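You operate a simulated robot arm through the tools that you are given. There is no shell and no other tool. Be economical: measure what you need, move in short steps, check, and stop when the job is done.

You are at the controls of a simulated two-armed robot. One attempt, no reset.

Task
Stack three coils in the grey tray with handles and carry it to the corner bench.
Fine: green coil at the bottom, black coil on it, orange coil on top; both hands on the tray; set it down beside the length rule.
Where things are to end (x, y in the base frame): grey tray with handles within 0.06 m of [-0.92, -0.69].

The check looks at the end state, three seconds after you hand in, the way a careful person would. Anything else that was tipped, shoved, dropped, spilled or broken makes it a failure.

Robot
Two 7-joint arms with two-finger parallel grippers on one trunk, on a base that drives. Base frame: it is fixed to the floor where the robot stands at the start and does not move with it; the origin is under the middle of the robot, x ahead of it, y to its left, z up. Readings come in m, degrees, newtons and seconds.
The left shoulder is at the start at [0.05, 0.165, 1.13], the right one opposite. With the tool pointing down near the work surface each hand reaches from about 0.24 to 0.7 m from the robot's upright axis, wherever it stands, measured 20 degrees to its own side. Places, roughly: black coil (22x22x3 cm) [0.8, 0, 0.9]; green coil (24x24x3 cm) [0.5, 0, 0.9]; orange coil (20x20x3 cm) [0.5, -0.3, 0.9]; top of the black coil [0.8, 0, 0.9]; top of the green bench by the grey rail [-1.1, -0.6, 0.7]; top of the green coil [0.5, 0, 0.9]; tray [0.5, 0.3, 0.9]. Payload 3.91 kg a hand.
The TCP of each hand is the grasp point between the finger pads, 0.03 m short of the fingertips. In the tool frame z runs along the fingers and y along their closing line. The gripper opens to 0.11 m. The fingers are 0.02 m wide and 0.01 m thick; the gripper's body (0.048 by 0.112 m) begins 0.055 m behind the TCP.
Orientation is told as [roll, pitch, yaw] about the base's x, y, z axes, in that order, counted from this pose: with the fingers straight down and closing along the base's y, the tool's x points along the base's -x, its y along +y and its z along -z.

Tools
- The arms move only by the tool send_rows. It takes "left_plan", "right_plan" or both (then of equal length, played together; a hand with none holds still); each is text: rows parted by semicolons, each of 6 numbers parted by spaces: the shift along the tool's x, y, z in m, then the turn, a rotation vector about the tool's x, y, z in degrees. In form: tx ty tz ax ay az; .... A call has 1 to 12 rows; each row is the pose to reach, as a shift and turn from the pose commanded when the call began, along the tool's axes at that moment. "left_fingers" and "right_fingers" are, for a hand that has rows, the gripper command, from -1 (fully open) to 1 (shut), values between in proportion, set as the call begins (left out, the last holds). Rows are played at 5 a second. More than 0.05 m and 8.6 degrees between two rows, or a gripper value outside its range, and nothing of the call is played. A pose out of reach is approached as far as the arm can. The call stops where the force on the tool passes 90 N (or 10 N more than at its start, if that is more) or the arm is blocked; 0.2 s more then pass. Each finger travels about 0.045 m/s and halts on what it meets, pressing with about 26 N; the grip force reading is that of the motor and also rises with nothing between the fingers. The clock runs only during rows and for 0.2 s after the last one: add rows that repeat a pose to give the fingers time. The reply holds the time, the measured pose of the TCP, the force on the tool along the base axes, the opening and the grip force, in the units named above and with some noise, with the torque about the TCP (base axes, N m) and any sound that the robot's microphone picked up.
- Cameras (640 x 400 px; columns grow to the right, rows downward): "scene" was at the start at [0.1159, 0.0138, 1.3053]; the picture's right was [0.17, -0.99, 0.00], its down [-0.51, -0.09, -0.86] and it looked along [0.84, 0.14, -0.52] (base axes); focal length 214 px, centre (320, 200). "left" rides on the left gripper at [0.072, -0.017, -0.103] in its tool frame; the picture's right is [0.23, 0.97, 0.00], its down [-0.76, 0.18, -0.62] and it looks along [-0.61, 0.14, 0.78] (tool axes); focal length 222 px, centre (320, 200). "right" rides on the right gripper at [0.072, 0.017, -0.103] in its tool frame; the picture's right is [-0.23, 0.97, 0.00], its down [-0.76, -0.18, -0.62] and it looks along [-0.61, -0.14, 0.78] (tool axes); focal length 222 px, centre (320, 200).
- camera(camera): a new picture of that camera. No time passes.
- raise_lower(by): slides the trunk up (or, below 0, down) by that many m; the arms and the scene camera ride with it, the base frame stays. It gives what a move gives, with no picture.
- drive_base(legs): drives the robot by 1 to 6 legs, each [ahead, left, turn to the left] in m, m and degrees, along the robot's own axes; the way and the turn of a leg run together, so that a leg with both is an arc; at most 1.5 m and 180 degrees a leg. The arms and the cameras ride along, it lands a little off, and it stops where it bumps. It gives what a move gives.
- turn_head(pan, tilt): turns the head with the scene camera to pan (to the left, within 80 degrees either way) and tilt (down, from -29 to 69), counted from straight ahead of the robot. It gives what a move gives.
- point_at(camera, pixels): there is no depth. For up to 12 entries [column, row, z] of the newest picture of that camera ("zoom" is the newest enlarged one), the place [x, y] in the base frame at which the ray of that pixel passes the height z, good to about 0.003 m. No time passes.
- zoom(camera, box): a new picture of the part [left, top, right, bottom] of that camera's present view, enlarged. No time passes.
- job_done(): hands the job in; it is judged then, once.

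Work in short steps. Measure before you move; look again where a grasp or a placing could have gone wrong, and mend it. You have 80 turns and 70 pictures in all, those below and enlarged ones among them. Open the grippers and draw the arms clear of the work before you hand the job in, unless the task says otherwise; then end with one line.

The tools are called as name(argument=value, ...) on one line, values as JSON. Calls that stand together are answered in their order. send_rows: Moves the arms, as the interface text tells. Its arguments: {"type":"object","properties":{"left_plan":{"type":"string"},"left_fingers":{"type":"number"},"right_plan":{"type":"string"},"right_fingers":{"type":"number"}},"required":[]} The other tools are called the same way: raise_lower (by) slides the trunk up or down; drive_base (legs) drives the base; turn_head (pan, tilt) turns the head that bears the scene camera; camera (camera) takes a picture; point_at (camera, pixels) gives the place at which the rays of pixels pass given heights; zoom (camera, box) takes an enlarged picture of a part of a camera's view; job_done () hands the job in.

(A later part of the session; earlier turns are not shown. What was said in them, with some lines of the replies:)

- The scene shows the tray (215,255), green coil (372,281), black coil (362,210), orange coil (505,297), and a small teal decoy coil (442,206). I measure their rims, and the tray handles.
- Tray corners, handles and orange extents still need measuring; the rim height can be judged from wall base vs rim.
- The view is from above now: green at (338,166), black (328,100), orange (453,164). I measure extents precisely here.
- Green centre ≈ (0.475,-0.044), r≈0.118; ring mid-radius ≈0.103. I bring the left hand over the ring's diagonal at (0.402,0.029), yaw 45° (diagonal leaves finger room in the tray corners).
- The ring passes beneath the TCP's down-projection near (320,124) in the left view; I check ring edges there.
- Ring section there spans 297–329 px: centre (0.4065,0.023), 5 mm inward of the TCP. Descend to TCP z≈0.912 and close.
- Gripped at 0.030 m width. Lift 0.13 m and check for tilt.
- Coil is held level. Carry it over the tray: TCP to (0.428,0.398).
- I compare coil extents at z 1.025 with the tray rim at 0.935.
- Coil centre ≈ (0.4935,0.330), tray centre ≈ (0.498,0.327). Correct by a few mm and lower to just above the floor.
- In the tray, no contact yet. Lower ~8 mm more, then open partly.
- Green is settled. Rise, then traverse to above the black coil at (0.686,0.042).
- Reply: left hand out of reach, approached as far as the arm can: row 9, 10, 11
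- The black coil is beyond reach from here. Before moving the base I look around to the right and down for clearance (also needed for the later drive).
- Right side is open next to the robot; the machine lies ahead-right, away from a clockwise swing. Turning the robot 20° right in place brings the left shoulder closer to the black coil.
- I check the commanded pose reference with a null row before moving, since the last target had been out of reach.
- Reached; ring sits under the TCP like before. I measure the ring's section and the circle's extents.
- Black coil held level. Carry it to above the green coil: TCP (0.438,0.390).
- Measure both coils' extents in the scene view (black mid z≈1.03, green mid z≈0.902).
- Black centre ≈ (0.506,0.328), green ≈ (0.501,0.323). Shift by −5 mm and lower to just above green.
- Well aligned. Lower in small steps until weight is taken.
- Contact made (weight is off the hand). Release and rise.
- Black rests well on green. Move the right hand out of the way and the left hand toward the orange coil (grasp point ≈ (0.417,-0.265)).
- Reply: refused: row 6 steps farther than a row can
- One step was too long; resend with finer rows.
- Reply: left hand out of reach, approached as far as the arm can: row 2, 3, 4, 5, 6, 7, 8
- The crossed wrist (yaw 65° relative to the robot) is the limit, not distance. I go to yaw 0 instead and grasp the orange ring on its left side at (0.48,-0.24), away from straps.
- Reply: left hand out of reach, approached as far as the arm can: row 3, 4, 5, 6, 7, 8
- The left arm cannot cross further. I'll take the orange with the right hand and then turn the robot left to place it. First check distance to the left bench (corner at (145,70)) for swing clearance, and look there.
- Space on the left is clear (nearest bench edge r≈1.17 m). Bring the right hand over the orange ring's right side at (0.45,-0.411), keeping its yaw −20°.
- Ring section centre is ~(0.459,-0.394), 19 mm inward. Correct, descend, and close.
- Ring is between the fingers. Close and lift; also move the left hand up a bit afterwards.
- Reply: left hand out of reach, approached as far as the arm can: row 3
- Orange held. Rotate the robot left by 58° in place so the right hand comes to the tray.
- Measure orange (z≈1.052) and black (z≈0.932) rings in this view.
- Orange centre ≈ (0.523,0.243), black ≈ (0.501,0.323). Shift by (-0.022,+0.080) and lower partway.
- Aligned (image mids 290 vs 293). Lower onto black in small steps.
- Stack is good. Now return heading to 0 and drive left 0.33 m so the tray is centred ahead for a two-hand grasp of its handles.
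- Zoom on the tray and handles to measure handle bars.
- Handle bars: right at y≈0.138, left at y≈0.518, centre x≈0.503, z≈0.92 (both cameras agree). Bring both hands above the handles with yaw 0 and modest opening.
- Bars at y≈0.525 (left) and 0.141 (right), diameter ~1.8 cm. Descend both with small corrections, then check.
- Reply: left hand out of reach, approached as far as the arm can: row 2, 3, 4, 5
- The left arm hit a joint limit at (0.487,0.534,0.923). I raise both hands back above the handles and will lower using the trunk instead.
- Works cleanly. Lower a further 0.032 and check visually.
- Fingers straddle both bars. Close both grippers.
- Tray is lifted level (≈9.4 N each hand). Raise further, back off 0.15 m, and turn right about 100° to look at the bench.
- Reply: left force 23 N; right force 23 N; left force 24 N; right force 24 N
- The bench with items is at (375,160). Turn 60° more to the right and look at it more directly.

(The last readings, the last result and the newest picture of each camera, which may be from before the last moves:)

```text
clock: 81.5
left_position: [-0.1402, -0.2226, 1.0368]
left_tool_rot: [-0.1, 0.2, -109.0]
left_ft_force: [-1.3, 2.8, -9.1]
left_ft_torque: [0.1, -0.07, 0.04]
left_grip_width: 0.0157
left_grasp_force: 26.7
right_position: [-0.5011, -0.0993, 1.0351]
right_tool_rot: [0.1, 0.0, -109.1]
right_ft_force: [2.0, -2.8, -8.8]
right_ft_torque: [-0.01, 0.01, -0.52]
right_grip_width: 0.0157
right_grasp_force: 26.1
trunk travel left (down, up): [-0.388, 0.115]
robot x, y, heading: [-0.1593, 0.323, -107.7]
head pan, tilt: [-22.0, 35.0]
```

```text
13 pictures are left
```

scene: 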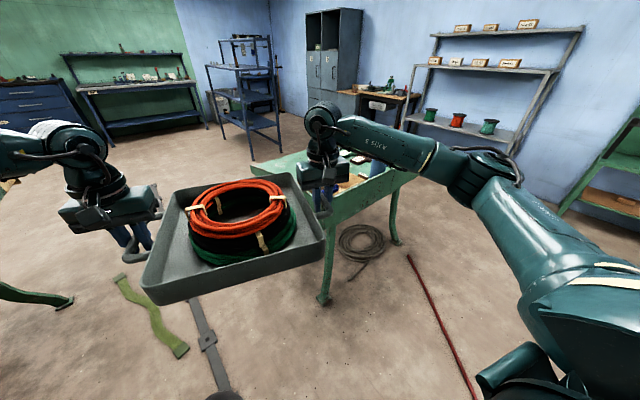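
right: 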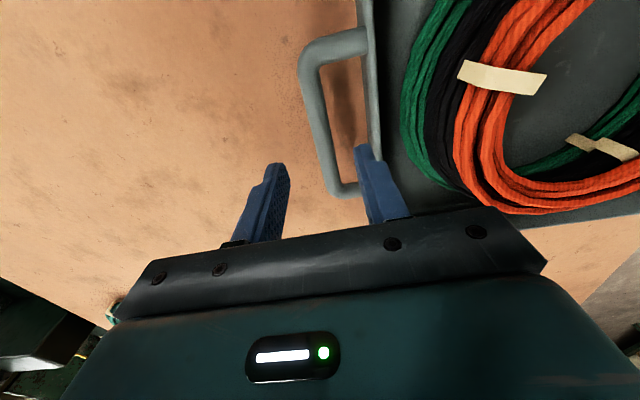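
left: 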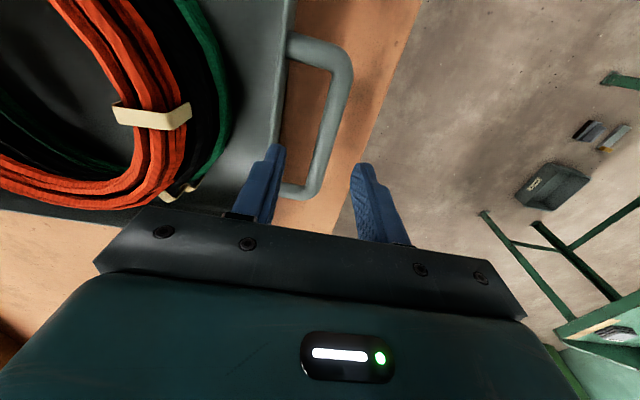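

zoom(camera="scene", box=[230, 120, 430, 245])

point_at(camera="scene", pixels=[[330, 213, 0.7], [414, 175, 0.7], [323, 300, 0.0], [397, 240, 0.0], [270, 157, 0.7], [380, 187, 0.7]])

```text
3.20 times, centred on (330, 182) of scene
```

zoom: 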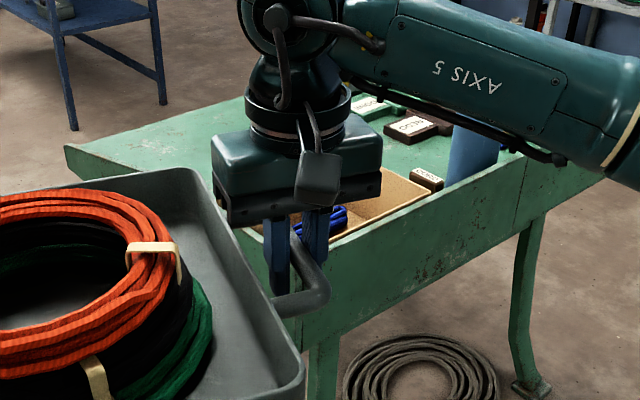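

```text
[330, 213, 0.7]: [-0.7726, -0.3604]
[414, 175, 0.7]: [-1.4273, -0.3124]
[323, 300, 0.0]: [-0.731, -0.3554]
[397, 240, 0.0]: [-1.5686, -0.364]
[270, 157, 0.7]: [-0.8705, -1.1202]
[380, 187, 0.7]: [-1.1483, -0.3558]
```

Bench: long face y≈-0.35, near end x≈-0.7. I'll approach from +x facing -x; first locate the floor items (rail, green strap, red rod).

point_at(camera="scene", pixels=[[195, 303, 0.0], [208, 340, 0.0], [222, 388, 0.0], [120, 278, 0.0], [155, 312, 0.0], [182, 352, 0.0], [410, 255, 0.0], [440, 320, 0.0], [470, 395, 0.0], [60, 303, 0.0], [5, 287, 0.0]])

turn_head(pan=30, tilt=40)

camera(camera="scene")

```text
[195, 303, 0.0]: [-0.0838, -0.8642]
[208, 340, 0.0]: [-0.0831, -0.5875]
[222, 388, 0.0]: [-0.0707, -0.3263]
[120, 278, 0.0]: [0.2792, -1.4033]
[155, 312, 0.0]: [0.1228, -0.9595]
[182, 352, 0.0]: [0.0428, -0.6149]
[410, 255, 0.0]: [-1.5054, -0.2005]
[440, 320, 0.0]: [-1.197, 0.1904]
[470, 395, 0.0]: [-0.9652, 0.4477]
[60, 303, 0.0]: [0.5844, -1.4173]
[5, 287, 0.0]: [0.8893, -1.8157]
```

```text
clock: 82.7
left_position: [-0.1401, -0.222, 1.0361]
left_tool_rot: [0.0, 0.0, -109.0]
left_ft_force: [-1.3, 2.2, -8.9]
left_ft_torque: [0.14, -0.08, 0.1]
left_grip_width: 0.0155
left_grasp_force: 26.0
right_position: [-0.5012, -0.0991, 1.0354]
right_tool_rot: [0.1, 0.0, -109.2]
right_ft_force: [2.6, -1.7, -8.9]
right_ft_torque: [-0.07, 0.05, -0.54]
right_grip_width: 0.0158
right_grasp_force: 26.3
trunk travel left (down, up): [-0.388, 0.115]
robot x, y, heading: [-0.1612, 0.3219, -107.6]
head pan, tilt: [30.0, 40.0]
```

```text
11 pictures are left
```

scene: 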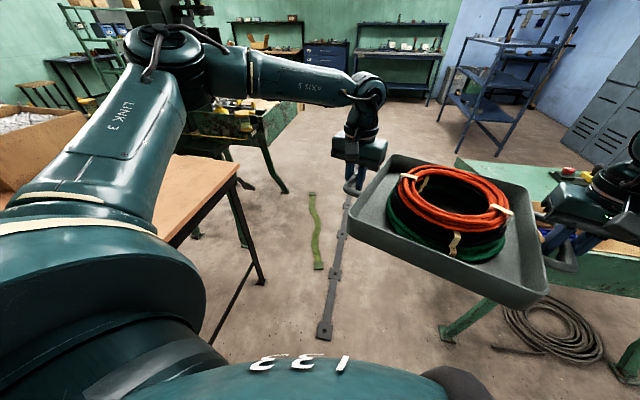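

Floor rail lies along x≈-0.08, y<-0.2; the bench leg at (-0.73,-0.355). I raise the trunk, drive to about (-0.38,-0.15), then turn to face −x.

raise_lower(by=0.11)

drive_base(legs=[[0.515, -0.067, 0]])

drive_base(legs=[[0, 0, -72.3]])

turn_head(pan=25, tilt=48)

camera(camera="scene")

```text
clock: 84.1
left_position: [-0.1401, -0.2222, 1.147]
left_tool_rot: [-0.1, 0.2, -109.0]
left_ft_force: [-2.2, 1.5, -8.9]
left_ft_torque: [0.02, 0.01, 0.1]
left_grip_width: 0.0157
left_grasp_force: 25.6
right_position: [-0.5012, -0.0997, 1.1452]
right_tool_rot: [0.1, 0.1, -109.1]
right_ft_force: [1.2, -2.2, -8.9]
right_ft_torque: [0.1, -0.01, -0.5]
right_grip_width: 0.0158
right_grasp_force: 25.7
trunk travel left (down, up): [-0.498, 0.005]
robot x, y, heading: [-0.1619, 0.3238, -107.3]
head pan, tilt: [30.0, 40.0]
```

```text
clock: 87.2
left_position: [-0.3574, -0.6997, 1.1465]
left_tool_rot: [-0.1, 0.1, -108.8]
left_ft_force: [-3.4, 1.3, -9.8]
left_ft_torque: [0.06, -0.03, 0.08]
left_grip_width: 0.0156
left_grasp_force: 26.6
right_position: [-0.7197, -0.5788, 1.1468]
right_tool_rot: [0.1, 0.2, -108.8]
right_ft_force: [1.9, -1.5, -8.4]
right_ft_torque: [0.03, 0.02, -0.57]
right_grip_width: 0.0158
right_grasp_force: 26.7
trunk travel left (down, up): [-0.498, 0.005]
robot x, y, heading: [-0.378, -0.1566, -107.6]
head pan, tilt: [30.0, 40.0]
```

```text
clock: 90.7
left_position: [-0.8968, -0.3284, 1.1468]
left_tool_rot: [-0.1, 0.1, 177.6]
left_ft_force: [1.8, 2.3, -9.2]
left_ft_torque: [-0.01, -0.08, 0.08]
left_grip_width: 0.0158
left_grasp_force: 26.1
right_position: [-0.8816, 0.054, 1.1453]
right_tool_rot: [0.2, 0.1, 177.6]
right_ft_force: [-1.1, -1.3, -8.7]
right_ft_torque: [-0.03, -0.02, -0.49]
right_grip_width: 0.0159
right_grasp_force: 25.8
trunk travel left (down, up): [-0.498, 0.005]
robot x, y, heading: [-0.3774, -0.1531, 179.5]
head pan, tilt: [30.0, 40.0]
```

```text
clock: 91.4
left_position: [-0.8969, -0.3292, 1.1453]
left_tool_rot: [-0.1, 0.2, 177.6]
left_ft_force: [1.5, 1.4, -9.0]
left_ft_torque: [-0.01, 0.02, 0.12]
left_grip_width: 0.0157
left_grasp_force: 25.9
right_position: [-0.8829, 0.0529, 1.144]
right_tool_rot: [0.1, 0.2, 177.5]
right_ft_force: [-1.4, -2.1, -10.6]
right_ft_torque: [0.01, -0.19, -0.58]
right_grip_width: 0.0155
right_grasp_force: 26.0
trunk travel left (down, up): [-0.498, 0.005]
robot x, y, heading: [-0.377, -0.1528, 179.0]
head pan, tilt: [25.0, 48.0]
```

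```text
10 pictures are left
```

scene: 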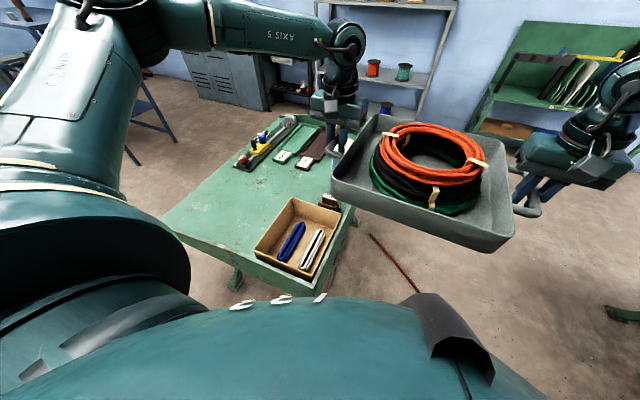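

A clear view of the bench. Measure box, rule, blocks and bench edges at z≈0.7.

zoom(camera="scene", box=[150, 100, 370, 300])

point_at(camera="scene", pixels=[[253, 252, 0.71], [285, 198, 0.78], [318, 275, 0.71], [341, 210, 0.78], [163, 228, 0.71], [318, 288, 0.71], [235, 167, 0.71], [250, 170, 0.71], [297, 122, 0.71], [275, 160, 0.71], [297, 168, 0.71], [230, 195, 0.71]])

```text
2.00 times, centred on (260, 200) of scene
```

zoom: 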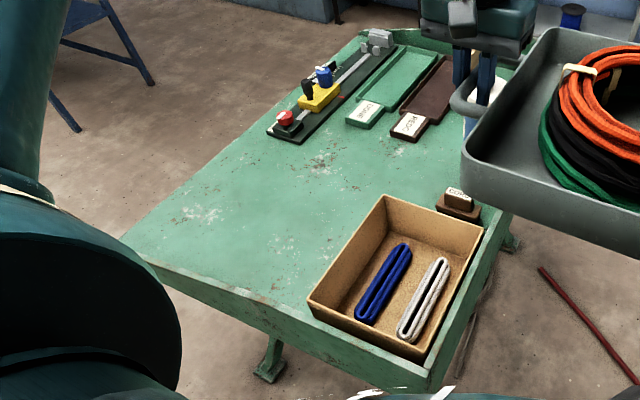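

```text
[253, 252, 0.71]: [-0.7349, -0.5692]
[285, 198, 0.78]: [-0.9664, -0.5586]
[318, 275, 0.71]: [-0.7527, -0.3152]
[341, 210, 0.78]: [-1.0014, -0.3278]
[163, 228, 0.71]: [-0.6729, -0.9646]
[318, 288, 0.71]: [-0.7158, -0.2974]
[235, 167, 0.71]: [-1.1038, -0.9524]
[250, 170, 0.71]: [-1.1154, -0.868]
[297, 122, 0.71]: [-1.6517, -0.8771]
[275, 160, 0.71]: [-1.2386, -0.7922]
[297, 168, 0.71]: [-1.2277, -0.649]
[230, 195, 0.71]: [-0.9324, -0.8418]
```

The box's left side (y≈-0.57) would collide with the tray's right handle in this orientation. Better: place from the −y side (heading 90°), handles along x, tray centre ≈(-0.915,-0.73). Check floor obstacles there (blue rack feet, cabinet) and edges.

point_at(camera="scene", pixels=[[180, 165, 0.0], [139, 164, 0.0], [235, 112, 0.0], [213, 170, 0.71], [160, 222, 0.71], [253, 250, 0.71], [255, 258, 0.71], [292, 198, 0.76], [233, 168, 0.72], [280, 118, 0.71], [236, 290, 0.0], [253, 248, 0.76]])

turn_head(pan=75, tilt=35)

camera(camera="scene")

```text
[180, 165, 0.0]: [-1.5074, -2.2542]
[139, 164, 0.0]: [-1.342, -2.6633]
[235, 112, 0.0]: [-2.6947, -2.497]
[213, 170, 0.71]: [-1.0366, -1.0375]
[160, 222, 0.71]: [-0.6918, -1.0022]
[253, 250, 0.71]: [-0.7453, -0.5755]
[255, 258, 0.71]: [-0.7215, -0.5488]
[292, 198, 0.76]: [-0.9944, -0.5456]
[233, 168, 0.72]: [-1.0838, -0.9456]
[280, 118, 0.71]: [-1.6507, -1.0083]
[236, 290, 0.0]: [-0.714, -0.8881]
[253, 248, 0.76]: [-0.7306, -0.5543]
```

```text
clock: 92.6
left_position: [-0.8969, -0.3279, 1.146]
left_tool_rot: [-0.2, 0.2, 177.5]
left_ft_force: [1.1, 2.7, -8.1]
left_ft_torque: [-0.02, -0.19, 0.12]
left_grip_width: 0.0156
left_grasp_force: 25.6
right_position: [-0.8819, 0.0534, 1.145]
right_tool_rot: [0.1, 0.1, 177.5]
right_ft_force: [-1.4, -2.9, -9.1]
right_ft_torque: [0.04, 0.06, -0.53]
right_grip_width: 0.0157
right_grasp_force: 25.7
trunk travel left (down, up): [-0.498, 0.005]
robot x, y, heading: [-0.384, -0.1538, 179.0]
head pan, tilt: [75.0, 35.0]
```

```text
8 pictures are left
```

scene: 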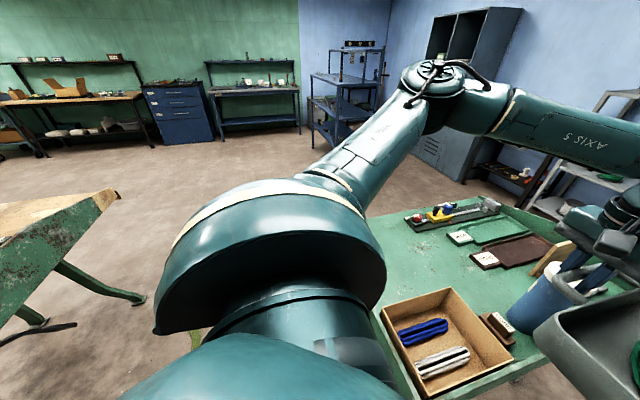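

point_at(camera="scene", pixels=[[118, 195, 0.85], [137, 300, 0.0], [30, 322, 0.0], [190, 340, 0.0]])

```text
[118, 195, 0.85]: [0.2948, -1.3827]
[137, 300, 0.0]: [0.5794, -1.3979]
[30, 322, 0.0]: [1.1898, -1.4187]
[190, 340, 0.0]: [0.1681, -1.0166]
```

Floor is clear at y −1.1…−2.2. Strafe −y past the bench end, keeping x≈-0.385, then turn to heading 90°.

drive_base(legs=[[-0.01, 0.6, 0], [-0.01, 0.57, 0]])

drive_base(legs=[[0, 0, -45], [0, 0, -44]])

```text
clock: 98.8
left_position: [-0.8954, -1.4915, 1.1464]
left_tool_rot: [-0.2, 0.2, 177.3]
left_ft_force: [1.5, 1.9, -8.4]
left_ft_torque: [0.03, -0.13, 0.1]
left_grip_width: 0.0159
left_grasp_force: 26.0
right_position: [-0.88, -1.1086, 1.1461]
right_tool_rot: [0.1, 0.1, 177.3]
right_ft_force: [-0.7, -2.3, -8.6]
right_ft_torque: [0.0, 0.03, -0.52]
right_grip_width: 0.0157
right_grasp_force: 26.4
trunk travel left (down, up): [-0.498, 0.005]
robot x, y, heading: [-0.3798, -1.3183, 179.0]
head pan, tilt: [75.0, 35.0]
```

```text
clock: 103.3
left_position: [-0.5526, -0.8006, 1.146]
left_tool_rot: [-0.1, 0.1, 87.7]
left_ft_force: [3.8, -1.1, -9.2]
left_ft_torque: [-0.06, 0.02, 0.12]
left_grip_width: 0.0156
left_grasp_force: 26.2
right_position: [-0.1718, -0.8164, 1.1455]
right_tool_rot: [0.0, 0.1, 87.5]
right_ft_force: [-1.3, 1.1, -9.5]
right_ft_torque: [-0.04, -0.01, -0.53]
right_grip_width: 0.0158
right_grasp_force: 26.9
trunk travel left (down, up): [-0.498, 0.005]
robot x, y, heading: [-0.3766, -1.3198, 89.0]
head pan, tilt: [75.0, 35.0]
```

Now strafe left 0.535 m along the bench's −y side and square up by 2°, then look.

drive_base(legs=[[0, 0.535, 0], [0, 0, 2]])

turn_head(pan=0, tilt=50)

camera(camera="scene")

```text
clock: 106.8
left_position: [-1.1154, -0.8003, 1.1464]
left_tool_rot: [-0.1, 0.2, 89.8]
left_ft_force: [2.1, -1.2, -8.4]
left_ft_torque: [-0.1, -0.03, 0.12]
left_grip_width: 0.0155
left_grasp_force: 26.1
right_position: [-0.7334, -0.8003, 1.1457]
right_tool_rot: [0.1, 0.1, 89.8]
right_ft_force: [-2.4, 1.4, -9.5]
right_ft_torque: [-0.03, -0.05, -0.55]
right_grip_width: 0.0158
right_grasp_force: 26.0
trunk travel left (down, up): [-0.498, 0.005]
robot x, y, heading: [-0.9227, -1.3155, 91.1]
head pan, tilt: [75.0, 35.0]
```

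```text
clock: 108.3
left_position: [-1.1149, -0.8014, 1.1461]
left_tool_rot: [-0.1, 0.2, 89.9]
left_ft_force: [2.0, -0.5, -7.7]
left_ft_torque: [-0.18, 0.02, 0.09]
left_grip_width: 0.0155
left_grasp_force: 25.6
right_position: [-0.7342, -0.8004, 1.1449]
right_tool_rot: [0.2, 0.2, 89.7]
right_ft_force: [-2.7, 1.5, -8.6]
right_ft_torque: [0.06, 0.0, -0.49]
right_grip_width: 0.0153
right_grasp_force: 26.5
trunk travel left (down, up): [-0.498, 0.005]
robot x, y, heading: [-0.9224, -1.3098, 91.3]
head pan, tilt: [0.0, 50.0]
```

```text
7 pictures are left
```

scene: 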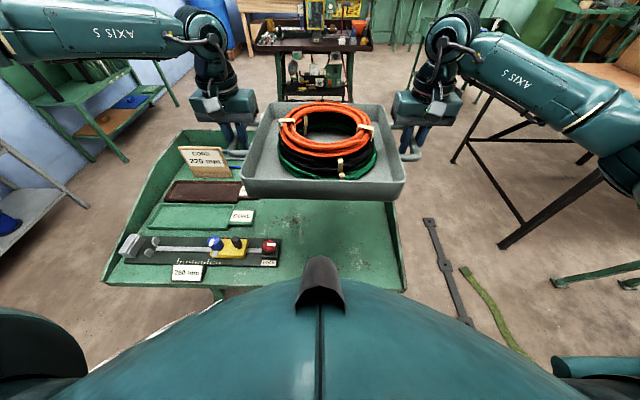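

point_at(camera="scene", pixels=[[405, 291, 0.71], [105, 285, 0.71], [280, 265, 0.71], [280, 241, 0.72], [253, 222, 0.71], [233, 210, 0.71], [240, 200, 0.71], [395, 205, 0.71]])

send_rows(left_plan="-0.012 -0.0015 0 0 0 0; -0.024 -0.003 0 0 0 0; -0.024 -0.003 0 0 0 0", right_plan="-0.012 -0.0015 0 0 0 0; -0.024 -0.003 0 0 0 0; -0.024 -0.003 0 0 0 0")

```text
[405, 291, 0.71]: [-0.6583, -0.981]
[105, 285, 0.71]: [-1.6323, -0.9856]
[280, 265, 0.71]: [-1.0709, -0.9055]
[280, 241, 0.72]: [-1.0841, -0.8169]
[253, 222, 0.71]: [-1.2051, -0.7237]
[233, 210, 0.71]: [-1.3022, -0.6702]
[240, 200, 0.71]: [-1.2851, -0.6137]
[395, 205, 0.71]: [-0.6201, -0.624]
```

```text
clock: 109.1
left_position: [-1.1162, -0.7907, 1.1487]
left_tool_rot: [-0.5, 0.0, 89.6]
left_ft_force: [26.3, 2.8, -8.5]
left_ft_torque: [0.45, 0.12, 0.61]
left_grip_width: 0.0161
left_grasp_force: 25.8
left hand out of reach, approached as far as the arm can: row 1, 2, 3
right_position: [-0.7344, -0.7779, 1.145]
right_tool_rot: [0.4, 0.2, 90.2]
right_ft_force: [-26.2, -2.9, -9.1]
right_ft_torque: [-0.52, -0.18, 0.44]
right_grip_width: 0.0158
right_grasp_force: 25.9
trunk travel left (down, up): [-0.498, 0.005]
robot x, y, heading: [-0.9219, -1.3099, 91.0]
head pan, tilt: [0.0, 50.0]
```

Left arm is at its limit forward, so undo that step and move the base forward in small increments instead.

send_rows(left_plan="0.005 -0.0005 0.001 0 0 0; 0.0105 -0.001 0.0025 0 0 0; 0.0105 -0.001 0.0025 0 0 0", right_plan="0.012 0.0015 0 0 0 0; 0.0235 0.003 0 0 0 0; 0.0235 0.003 0 0 0 0")

drive_base(legs=[[0.035, -0.018, 0]])

```text
clock: 109.9
left_position: [-1.1169, -0.8004, 1.1449]
left_tool_rot: [-0.3, 0.3, 89.8]
left_ft_force: [28.9, -1.7, -8.2]
left_ft_torque: [0.05, 0.18, 0.2]
left_grip_width: 0.0157
left_grasp_force: 26.3
right_position: [-0.7352, -0.7992, 1.1465]
right_tool_rot: [0.3, 0.1, 89.9]
right_ft_force: [-28.7, 1.5, -9.9]
right_ft_torque: [-0.24, -0.11, -0.5]
right_grip_width: 0.0157
right_grasp_force: 26.0
trunk travel left (down, up): [-0.498, 0.005]
robot x, y, heading: [-0.9232, -1.3115, 91.1]
head pan, tilt: [0.0, 50.0]
```

```text
clock: 110.8
left_position: [-1.1006, -0.7656, 1.1455]
left_tool_rot: [-0.3, 0.3, 89.9]
left_ft_force: [29.9, -0.1, -9.0]
left_ft_torque: [-0.19, 0.07, 0.28]
left_grip_width: 0.0158
left_grasp_force: 26.0
right_position: [-0.7177, -0.7644, 1.1453]
right_tool_rot: [0.4, 0.1, 90.0]
right_ft_force: [-29.8, 0.1, -10.6]
right_ft_torque: [0.01, -0.11, -0.38]
right_grip_width: 0.0157
right_grasp_force: 26.0
trunk travel left (down, up): [-0.498, 0.005]
robot x, y, heading: [-0.8991, -1.2765, 91.3]
head pan, tilt: [0.0, 50.0]
```

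No bump. Relieve the 30 N stretch between hands (right hand 3 mm inward) and continue forward 0.035.

send_rows(right_plan="0 0.0015 0 0 0 0; 0 0.003 0 0 0 0; 0 0.003 0 0 0 0")

drive_base(legs=[[0.035, 0, 0]])

camera(camera="scene")

```text
clock: 111.6
left_position: [-1.1022, -0.7675, 1.1451]
left_tool_rot: [-0.1, 0.3, 89.9]
left_ft_force: [-11.8, -0.6, -9.5]
left_ft_torque: [-0.03, -0.03, 0.17]
left_grip_width: 0.0156
left_grasp_force: 26.4
right_position: [-0.7206, -0.7651, 1.1462]
right_tool_rot: [0.2, 0.1, 89.9]
right_ft_force: [11.5, 0.8, -8.6]
right_ft_torque: [-0.1, 0.03, -0.4]
right_grip_width: 0.016
right_grasp_force: 25.6
trunk travel left (down, up): [-0.498, 0.005]
robot x, y, heading: [-0.9062, -1.275, 91.6]
head pan, tilt: [0.0, 50.0]
```

```text
clock: 112.5
left_position: [-1.1038, -0.7309, 1.1439]
left_tool_rot: [-0.2, 0.3, 90.1]
left_ft_force: [-21.8, -1.0, -9.2]
left_ft_torque: [-0.05, -0.17, 0.17]
left_grip_width: 0.0158
left_grasp_force: 25.8
right_position: [-0.7215, -0.729, 1.1465]
right_tool_rot: [0.3, 0.1, 89.9]
right_ft_force: [23.1, 1.3, -9.1]
right_ft_torque: [-0.07, 0.05, -0.46]
right_grip_width: 0.0156
right_grasp_force: 26.0
trunk travel left (down, up): [-0.498, 0.005]
robot x, y, heading: [-0.9025, -1.242, 91.4]
head pan, tilt: [0.0, 50.0]
```

```text
6 pictures are left
```

scene: 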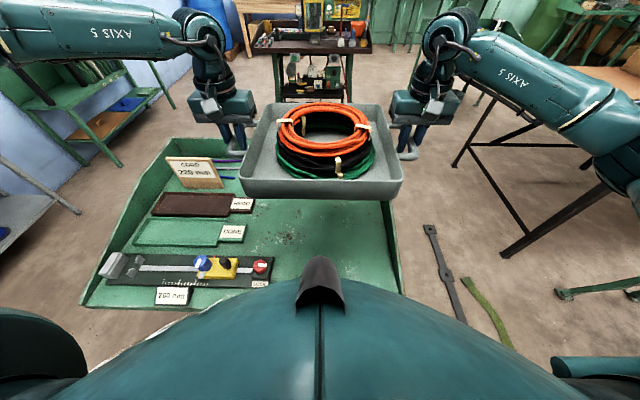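

Tray mid is (-0.913,-0.730). Nudge 1 cm right (away from the rule), then lower by trunk most of the way.

drive_base(legs=[[0, -0.01, 0]])

raise_lower(by=-0.25)

camera(camera="scene")

```text
clock: 113.2
left_position: [-1.0953, -0.7317, 1.1446]
left_tool_rot: [-0.1, 0.3, 90.0]
left_ft_force: [2.0, 0.2, -9.2]
left_ft_torque: [0.04, 0.07, 0.15]
left_grip_width: 0.0157
left_grasp_force: 26.7
right_position: [-0.7125, -0.7292, 1.1475]
right_tool_rot: [0.2, 0.0, 89.9]
right_ft_force: [-1.2, 0.3, -8.5]
right_ft_torque: [-0.13, 0.01, -0.46]
right_grip_width: 0.0158
right_grasp_force: 26.0
trunk travel left (down, up): [-0.498, 0.005]
robot x, y, heading: [-0.8937, -1.2397, 91.4]
head pan, tilt: [0.0, 50.0]
```

```text
clock: 115.8
left_position: [-1.094, -0.7324, 0.8946]
left_tool_rot: [-0.2, 0.2, 90.0]
left_ft_force: [2.1, -1.2, -8.5]
left_ft_torque: [-0.13, 0.02, 0.21]
left_grip_width: 0.0158
left_grasp_force: 26.1
right_position: [-0.7116, -0.7308, 0.897]
right_tool_rot: [0.2, 0.0, 89.8]
right_ft_force: [-2.2, 0.4, -9.4]
right_ft_torque: [0.07, 0.0, -0.39]
right_grip_width: 0.0156
right_grasp_force: 25.8
trunk travel left (down, up): [-0.248, 0.255]
robot x, y, heading: [-0.8965, -1.2441, 91.5]
head pan, tilt: [0.0, 50.0]
```

```text
5 pictures are left
```

scene: 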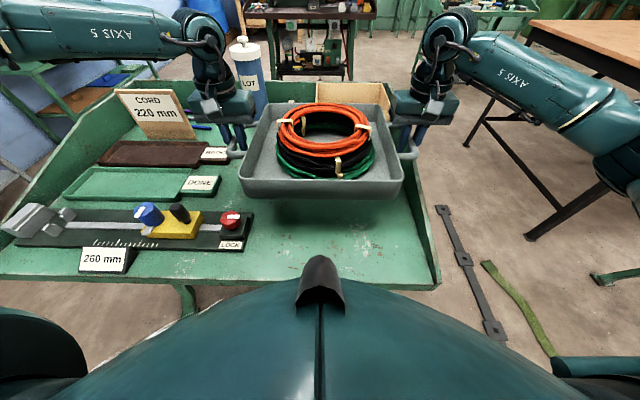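

The tray is descending clear of the rule (right end ≈(245,245)) and the box behind. Lower 0.125 more, then fine steps.

raise_lower(by=-0.125)

camera(camera="scene")

```text
clock: 117.3
left_position: [-1.0937, -0.7331, 0.7744]
left_tool_rot: [-0.2, -0.4, 90.1]
left_ft_force: [-1.2, 4.7, 21.1]
left_ft_torque: [0.01, -0.02, 0.51]
left_grip_width: 0.016
left_grasp_force: 25.8
right_position: [-0.7115, -0.7306, 0.7757]
right_tool_rot: [0.4, -0.6, 89.7]
right_ft_force: [1.4, 5.5, 21.0]
right_ft_torque: [0.04, -0.03, -0.54]
right_grip_width: 0.0161
right_grasp_force: 26.2
trunk travel left (down, up): [-0.123, 0.38]
robot x, y, heading: [-0.895, -1.2427, 91.4]
head pan, tilt: [0.0, 50.0]
```

```text
4 pictures are left
```

scene: 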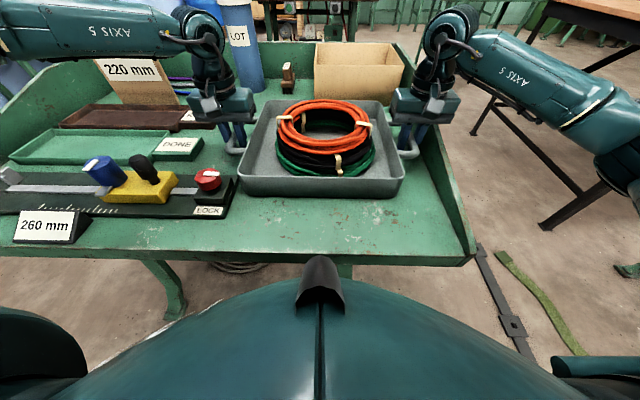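

Contact: 21 N upward on each hand, bench top is a bit higher than assumed. Relieve by raising 4 mm and check closely.

raise_lower(by=0.004)

zoom(camera="scene", box=[190, 40, 450, 215])

```text
clock: 117.8
left_position: [-1.094, -0.7331, 0.7739]
left_tool_rot: [-0.1, 0.2, 90.0]
left_ft_force: [2.0, 9.1, 9.5]
left_ft_torque: [0.59, 0.02, 0.24]
left_grip_width: 0.0158
left_grasp_force: 26.1
right_position: [-0.7127, -0.73, 0.7763]
right_tool_rot: [0.2, -0.1, 89.8]
right_ft_force: [1.0, 3.7, 10.8]
right_ft_torque: [0.47, -0.04, -0.42]
right_grip_width: 0.0159
right_grasp_force: 26.0
trunk travel left (down, up): [-0.127, 0.376]
robot x, y, heading: [-0.8927, -1.2405, 91.6]
head pan, tilt: [0.0, 50.0]
```

```text
2.29 times, centred on (320, 128) of scene
```

zoom: 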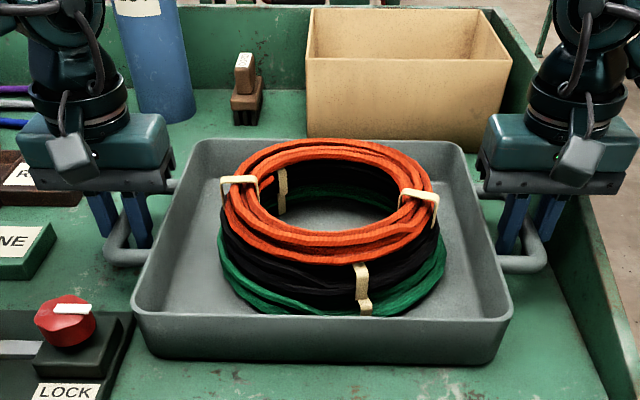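

Tray sits flat, clear of box and rule. Open both hands modestly, then rise with the trunk.

send_rows(left_plan="0 0 0 0 0 0; 0 0 0 0 0 0; 0 0 0 0 0 0; 0 0 0 0 0 0", right_plan="0 0 0 0 0 0; 0 0 0 0 0 0; 0 0 0 0 0 0; 0 0 0 0 0 0", left_fingers=0.25, right_fingers=0.25)

raise_lower(by=0.03)

raise_lower(by=0.27)

camera(camera="scene")

```text
clock: 118.8
left_position: [-1.094, -0.7326, 0.7731]
left_tool_rot: [-0.1, 0.2, 90.1]
left_ft_force: [-0.2, 0.7, 0.2]
left_ft_torque: [0.03, 0.0, -0.03]
left_grip_width: 0.0412
left_grasp_force: 0.1
right_position: [-0.7119, -0.7314, 0.7755]
right_tool_rot: [0.2, 0.0, 89.9]
right_ft_force: [0.2, 0.4, -0.2]
right_ft_torque: [0.0, 0.02, 0.04]
right_grip_width: 0.0414
right_grasp_force: 0.0
trunk travel left (down, up): [-0.127, 0.376]
robot x, y, heading: [-0.8972, -1.2402, 91.3]
head pan, tilt: [0.0, 50.0]
```

```text
clock: 119.6
left_position: [-1.094, -0.7335, 0.8039]
left_tool_rot: [-0.1, 0.2, 90.0]
left_ft_force: [-0.5, 1.1, 0.5]
left_ft_torque: [0.02, 0.0, 0.0]
left_grip_width: 0.0414
left_grasp_force: 0.1
right_position: [-0.7123, -0.7304, 0.8053]
right_tool_rot: [0.2, 0.0, 90.0]
right_ft_force: [0.7, -0.2, 0.6]
right_ft_torque: [-0.02, 0.01, 0.02]
right_grip_width: 0.0412
right_grasp_force: 0.2
trunk travel left (down, up): [-0.157, 0.346]
robot x, y, heading: [-0.8942, -1.2415, 91.2]
head pan, tilt: [0.0, 50.0]
```

```text
clock: 122.3
left_position: [-1.0939, -0.7328, 1.0742]
left_tool_rot: [-0.1, 0.2, 89.9]
left_ft_force: [0.0, 0.5, -0.7]
left_ft_torque: [-0.01, -0.01, 0.0]
left_grip_width: 0.0412
left_grasp_force: 0.2
right_position: [-0.713, -0.73, 1.0769]
right_tool_rot: [0.2, 0.0, 89.9]
right_ft_force: [0.9, 0.1, -0.6]
right_ft_torque: [-0.01, -0.02, -0.01]
right_grip_width: 0.0414
right_grasp_force: 0.0
trunk travel left (down, up): [-0.427, 0.076]
robot x, y, heading: [-0.8939, -1.2413, 91.5]
head pan, tilt: [0.0, 50.0]
```

```text
2 pictures are left
```

scene: 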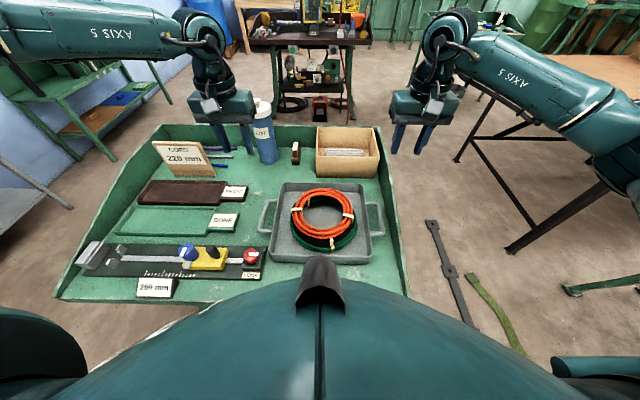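

Tray stands free with the stack intact. Verify its position from rim corners (z≈0.79).

point_at(camera="scene", pixels=[[269, 255, 0.793], [371, 256, 0.793], [363, 184, 0.793], [283, 182, 0.793]])

send_rows(left_plan="0 0 0 0 0 0; 0 0 0 0 0 0; 0 0 0 0 0 0; 0 0 0 0 0 0; 0 0 0 0 0 0", right_plan="0 0 0 0 0 0; 0 0 0 0 0 0; 0 0 0 0 0 0; 0 0 0 0 0 0; 0 0 0 0 0 0", left_fingers=-1, right_fingers=-1)

drive_base(legs=[[-0.4, 0, 0]])

camera(camera="scene")

```text
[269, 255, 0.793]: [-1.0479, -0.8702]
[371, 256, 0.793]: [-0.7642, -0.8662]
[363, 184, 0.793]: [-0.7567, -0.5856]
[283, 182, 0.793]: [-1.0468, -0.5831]
```

```text
clock: 123.5
left_position: [-1.0944, -0.7321, 1.0735]
left_tool_rot: [-0.1, 0.1, 90.1]
left_ft_force: [0.1, -0.1, 0.0]
left_ft_torque: [-0.01, 0.02, -0.02]
left_grip_width: 0.1099
left_grasp_force: 0.1
right_position: [-0.712, -0.7304, 1.0751]
right_tool_rot: [0.1, 0.0, 89.9]
right_ft_force: [0.0, 0.5, -0.4]
right_ft_torque: [0.03, 0.02, -0.04]
right_grip_width: 0.1098
right_grasp_force: 0.1
trunk travel left (down, up): [-0.427, 0.076]
robot x, y, heading: [-0.896, -1.2433, 91.6]
head pan, tilt: [0.0, 50.0]
```

```text
clock: 126.0
left_position: [-1.081, -1.1259, 1.0743]
left_tool_rot: [-0.1, 0.2, 89.5]
left_ft_force: [-0.4, -0.8, 0.3]
left_ft_torque: [0.04, 0.02, -0.04]
left_grip_width: 0.1101
left_grasp_force: 0.0
right_position: [-0.7001, -1.1274, 1.0752]
right_tool_rot: [0.3, -0.1, 89.4]
right_ft_force: [0.0, 0.6, 0.3]
right_ft_torque: [0.01, 0.01, -0.03]
right_grip_width: 0.11
right_grasp_force: 0.1
trunk travel left (down, up): [-0.427, 0.076]
robot x, y, heading: [-0.892, -1.6363, 91.0]
head pan, tilt: [0.0, 50.0]
```

```text
1 pictures are left
```

scene: 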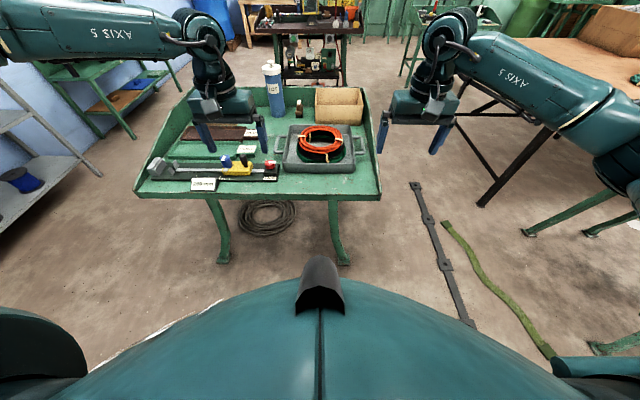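

The tray centre is about (-0.904,-0.727), about 0.04 m from the target. The stack is intact, the other items look undisturbed, both grippers are open, and the arms are clear of the bench. Handing in.

job_done()

```text
The job is handed in.
```

The tray is on the corner bench beside the length rule, centred at about (-0.904, -0.727), roughly 0.04 m from the target. The green, black and orange coils are stacked in it in that order, and I carried it there with both hands.
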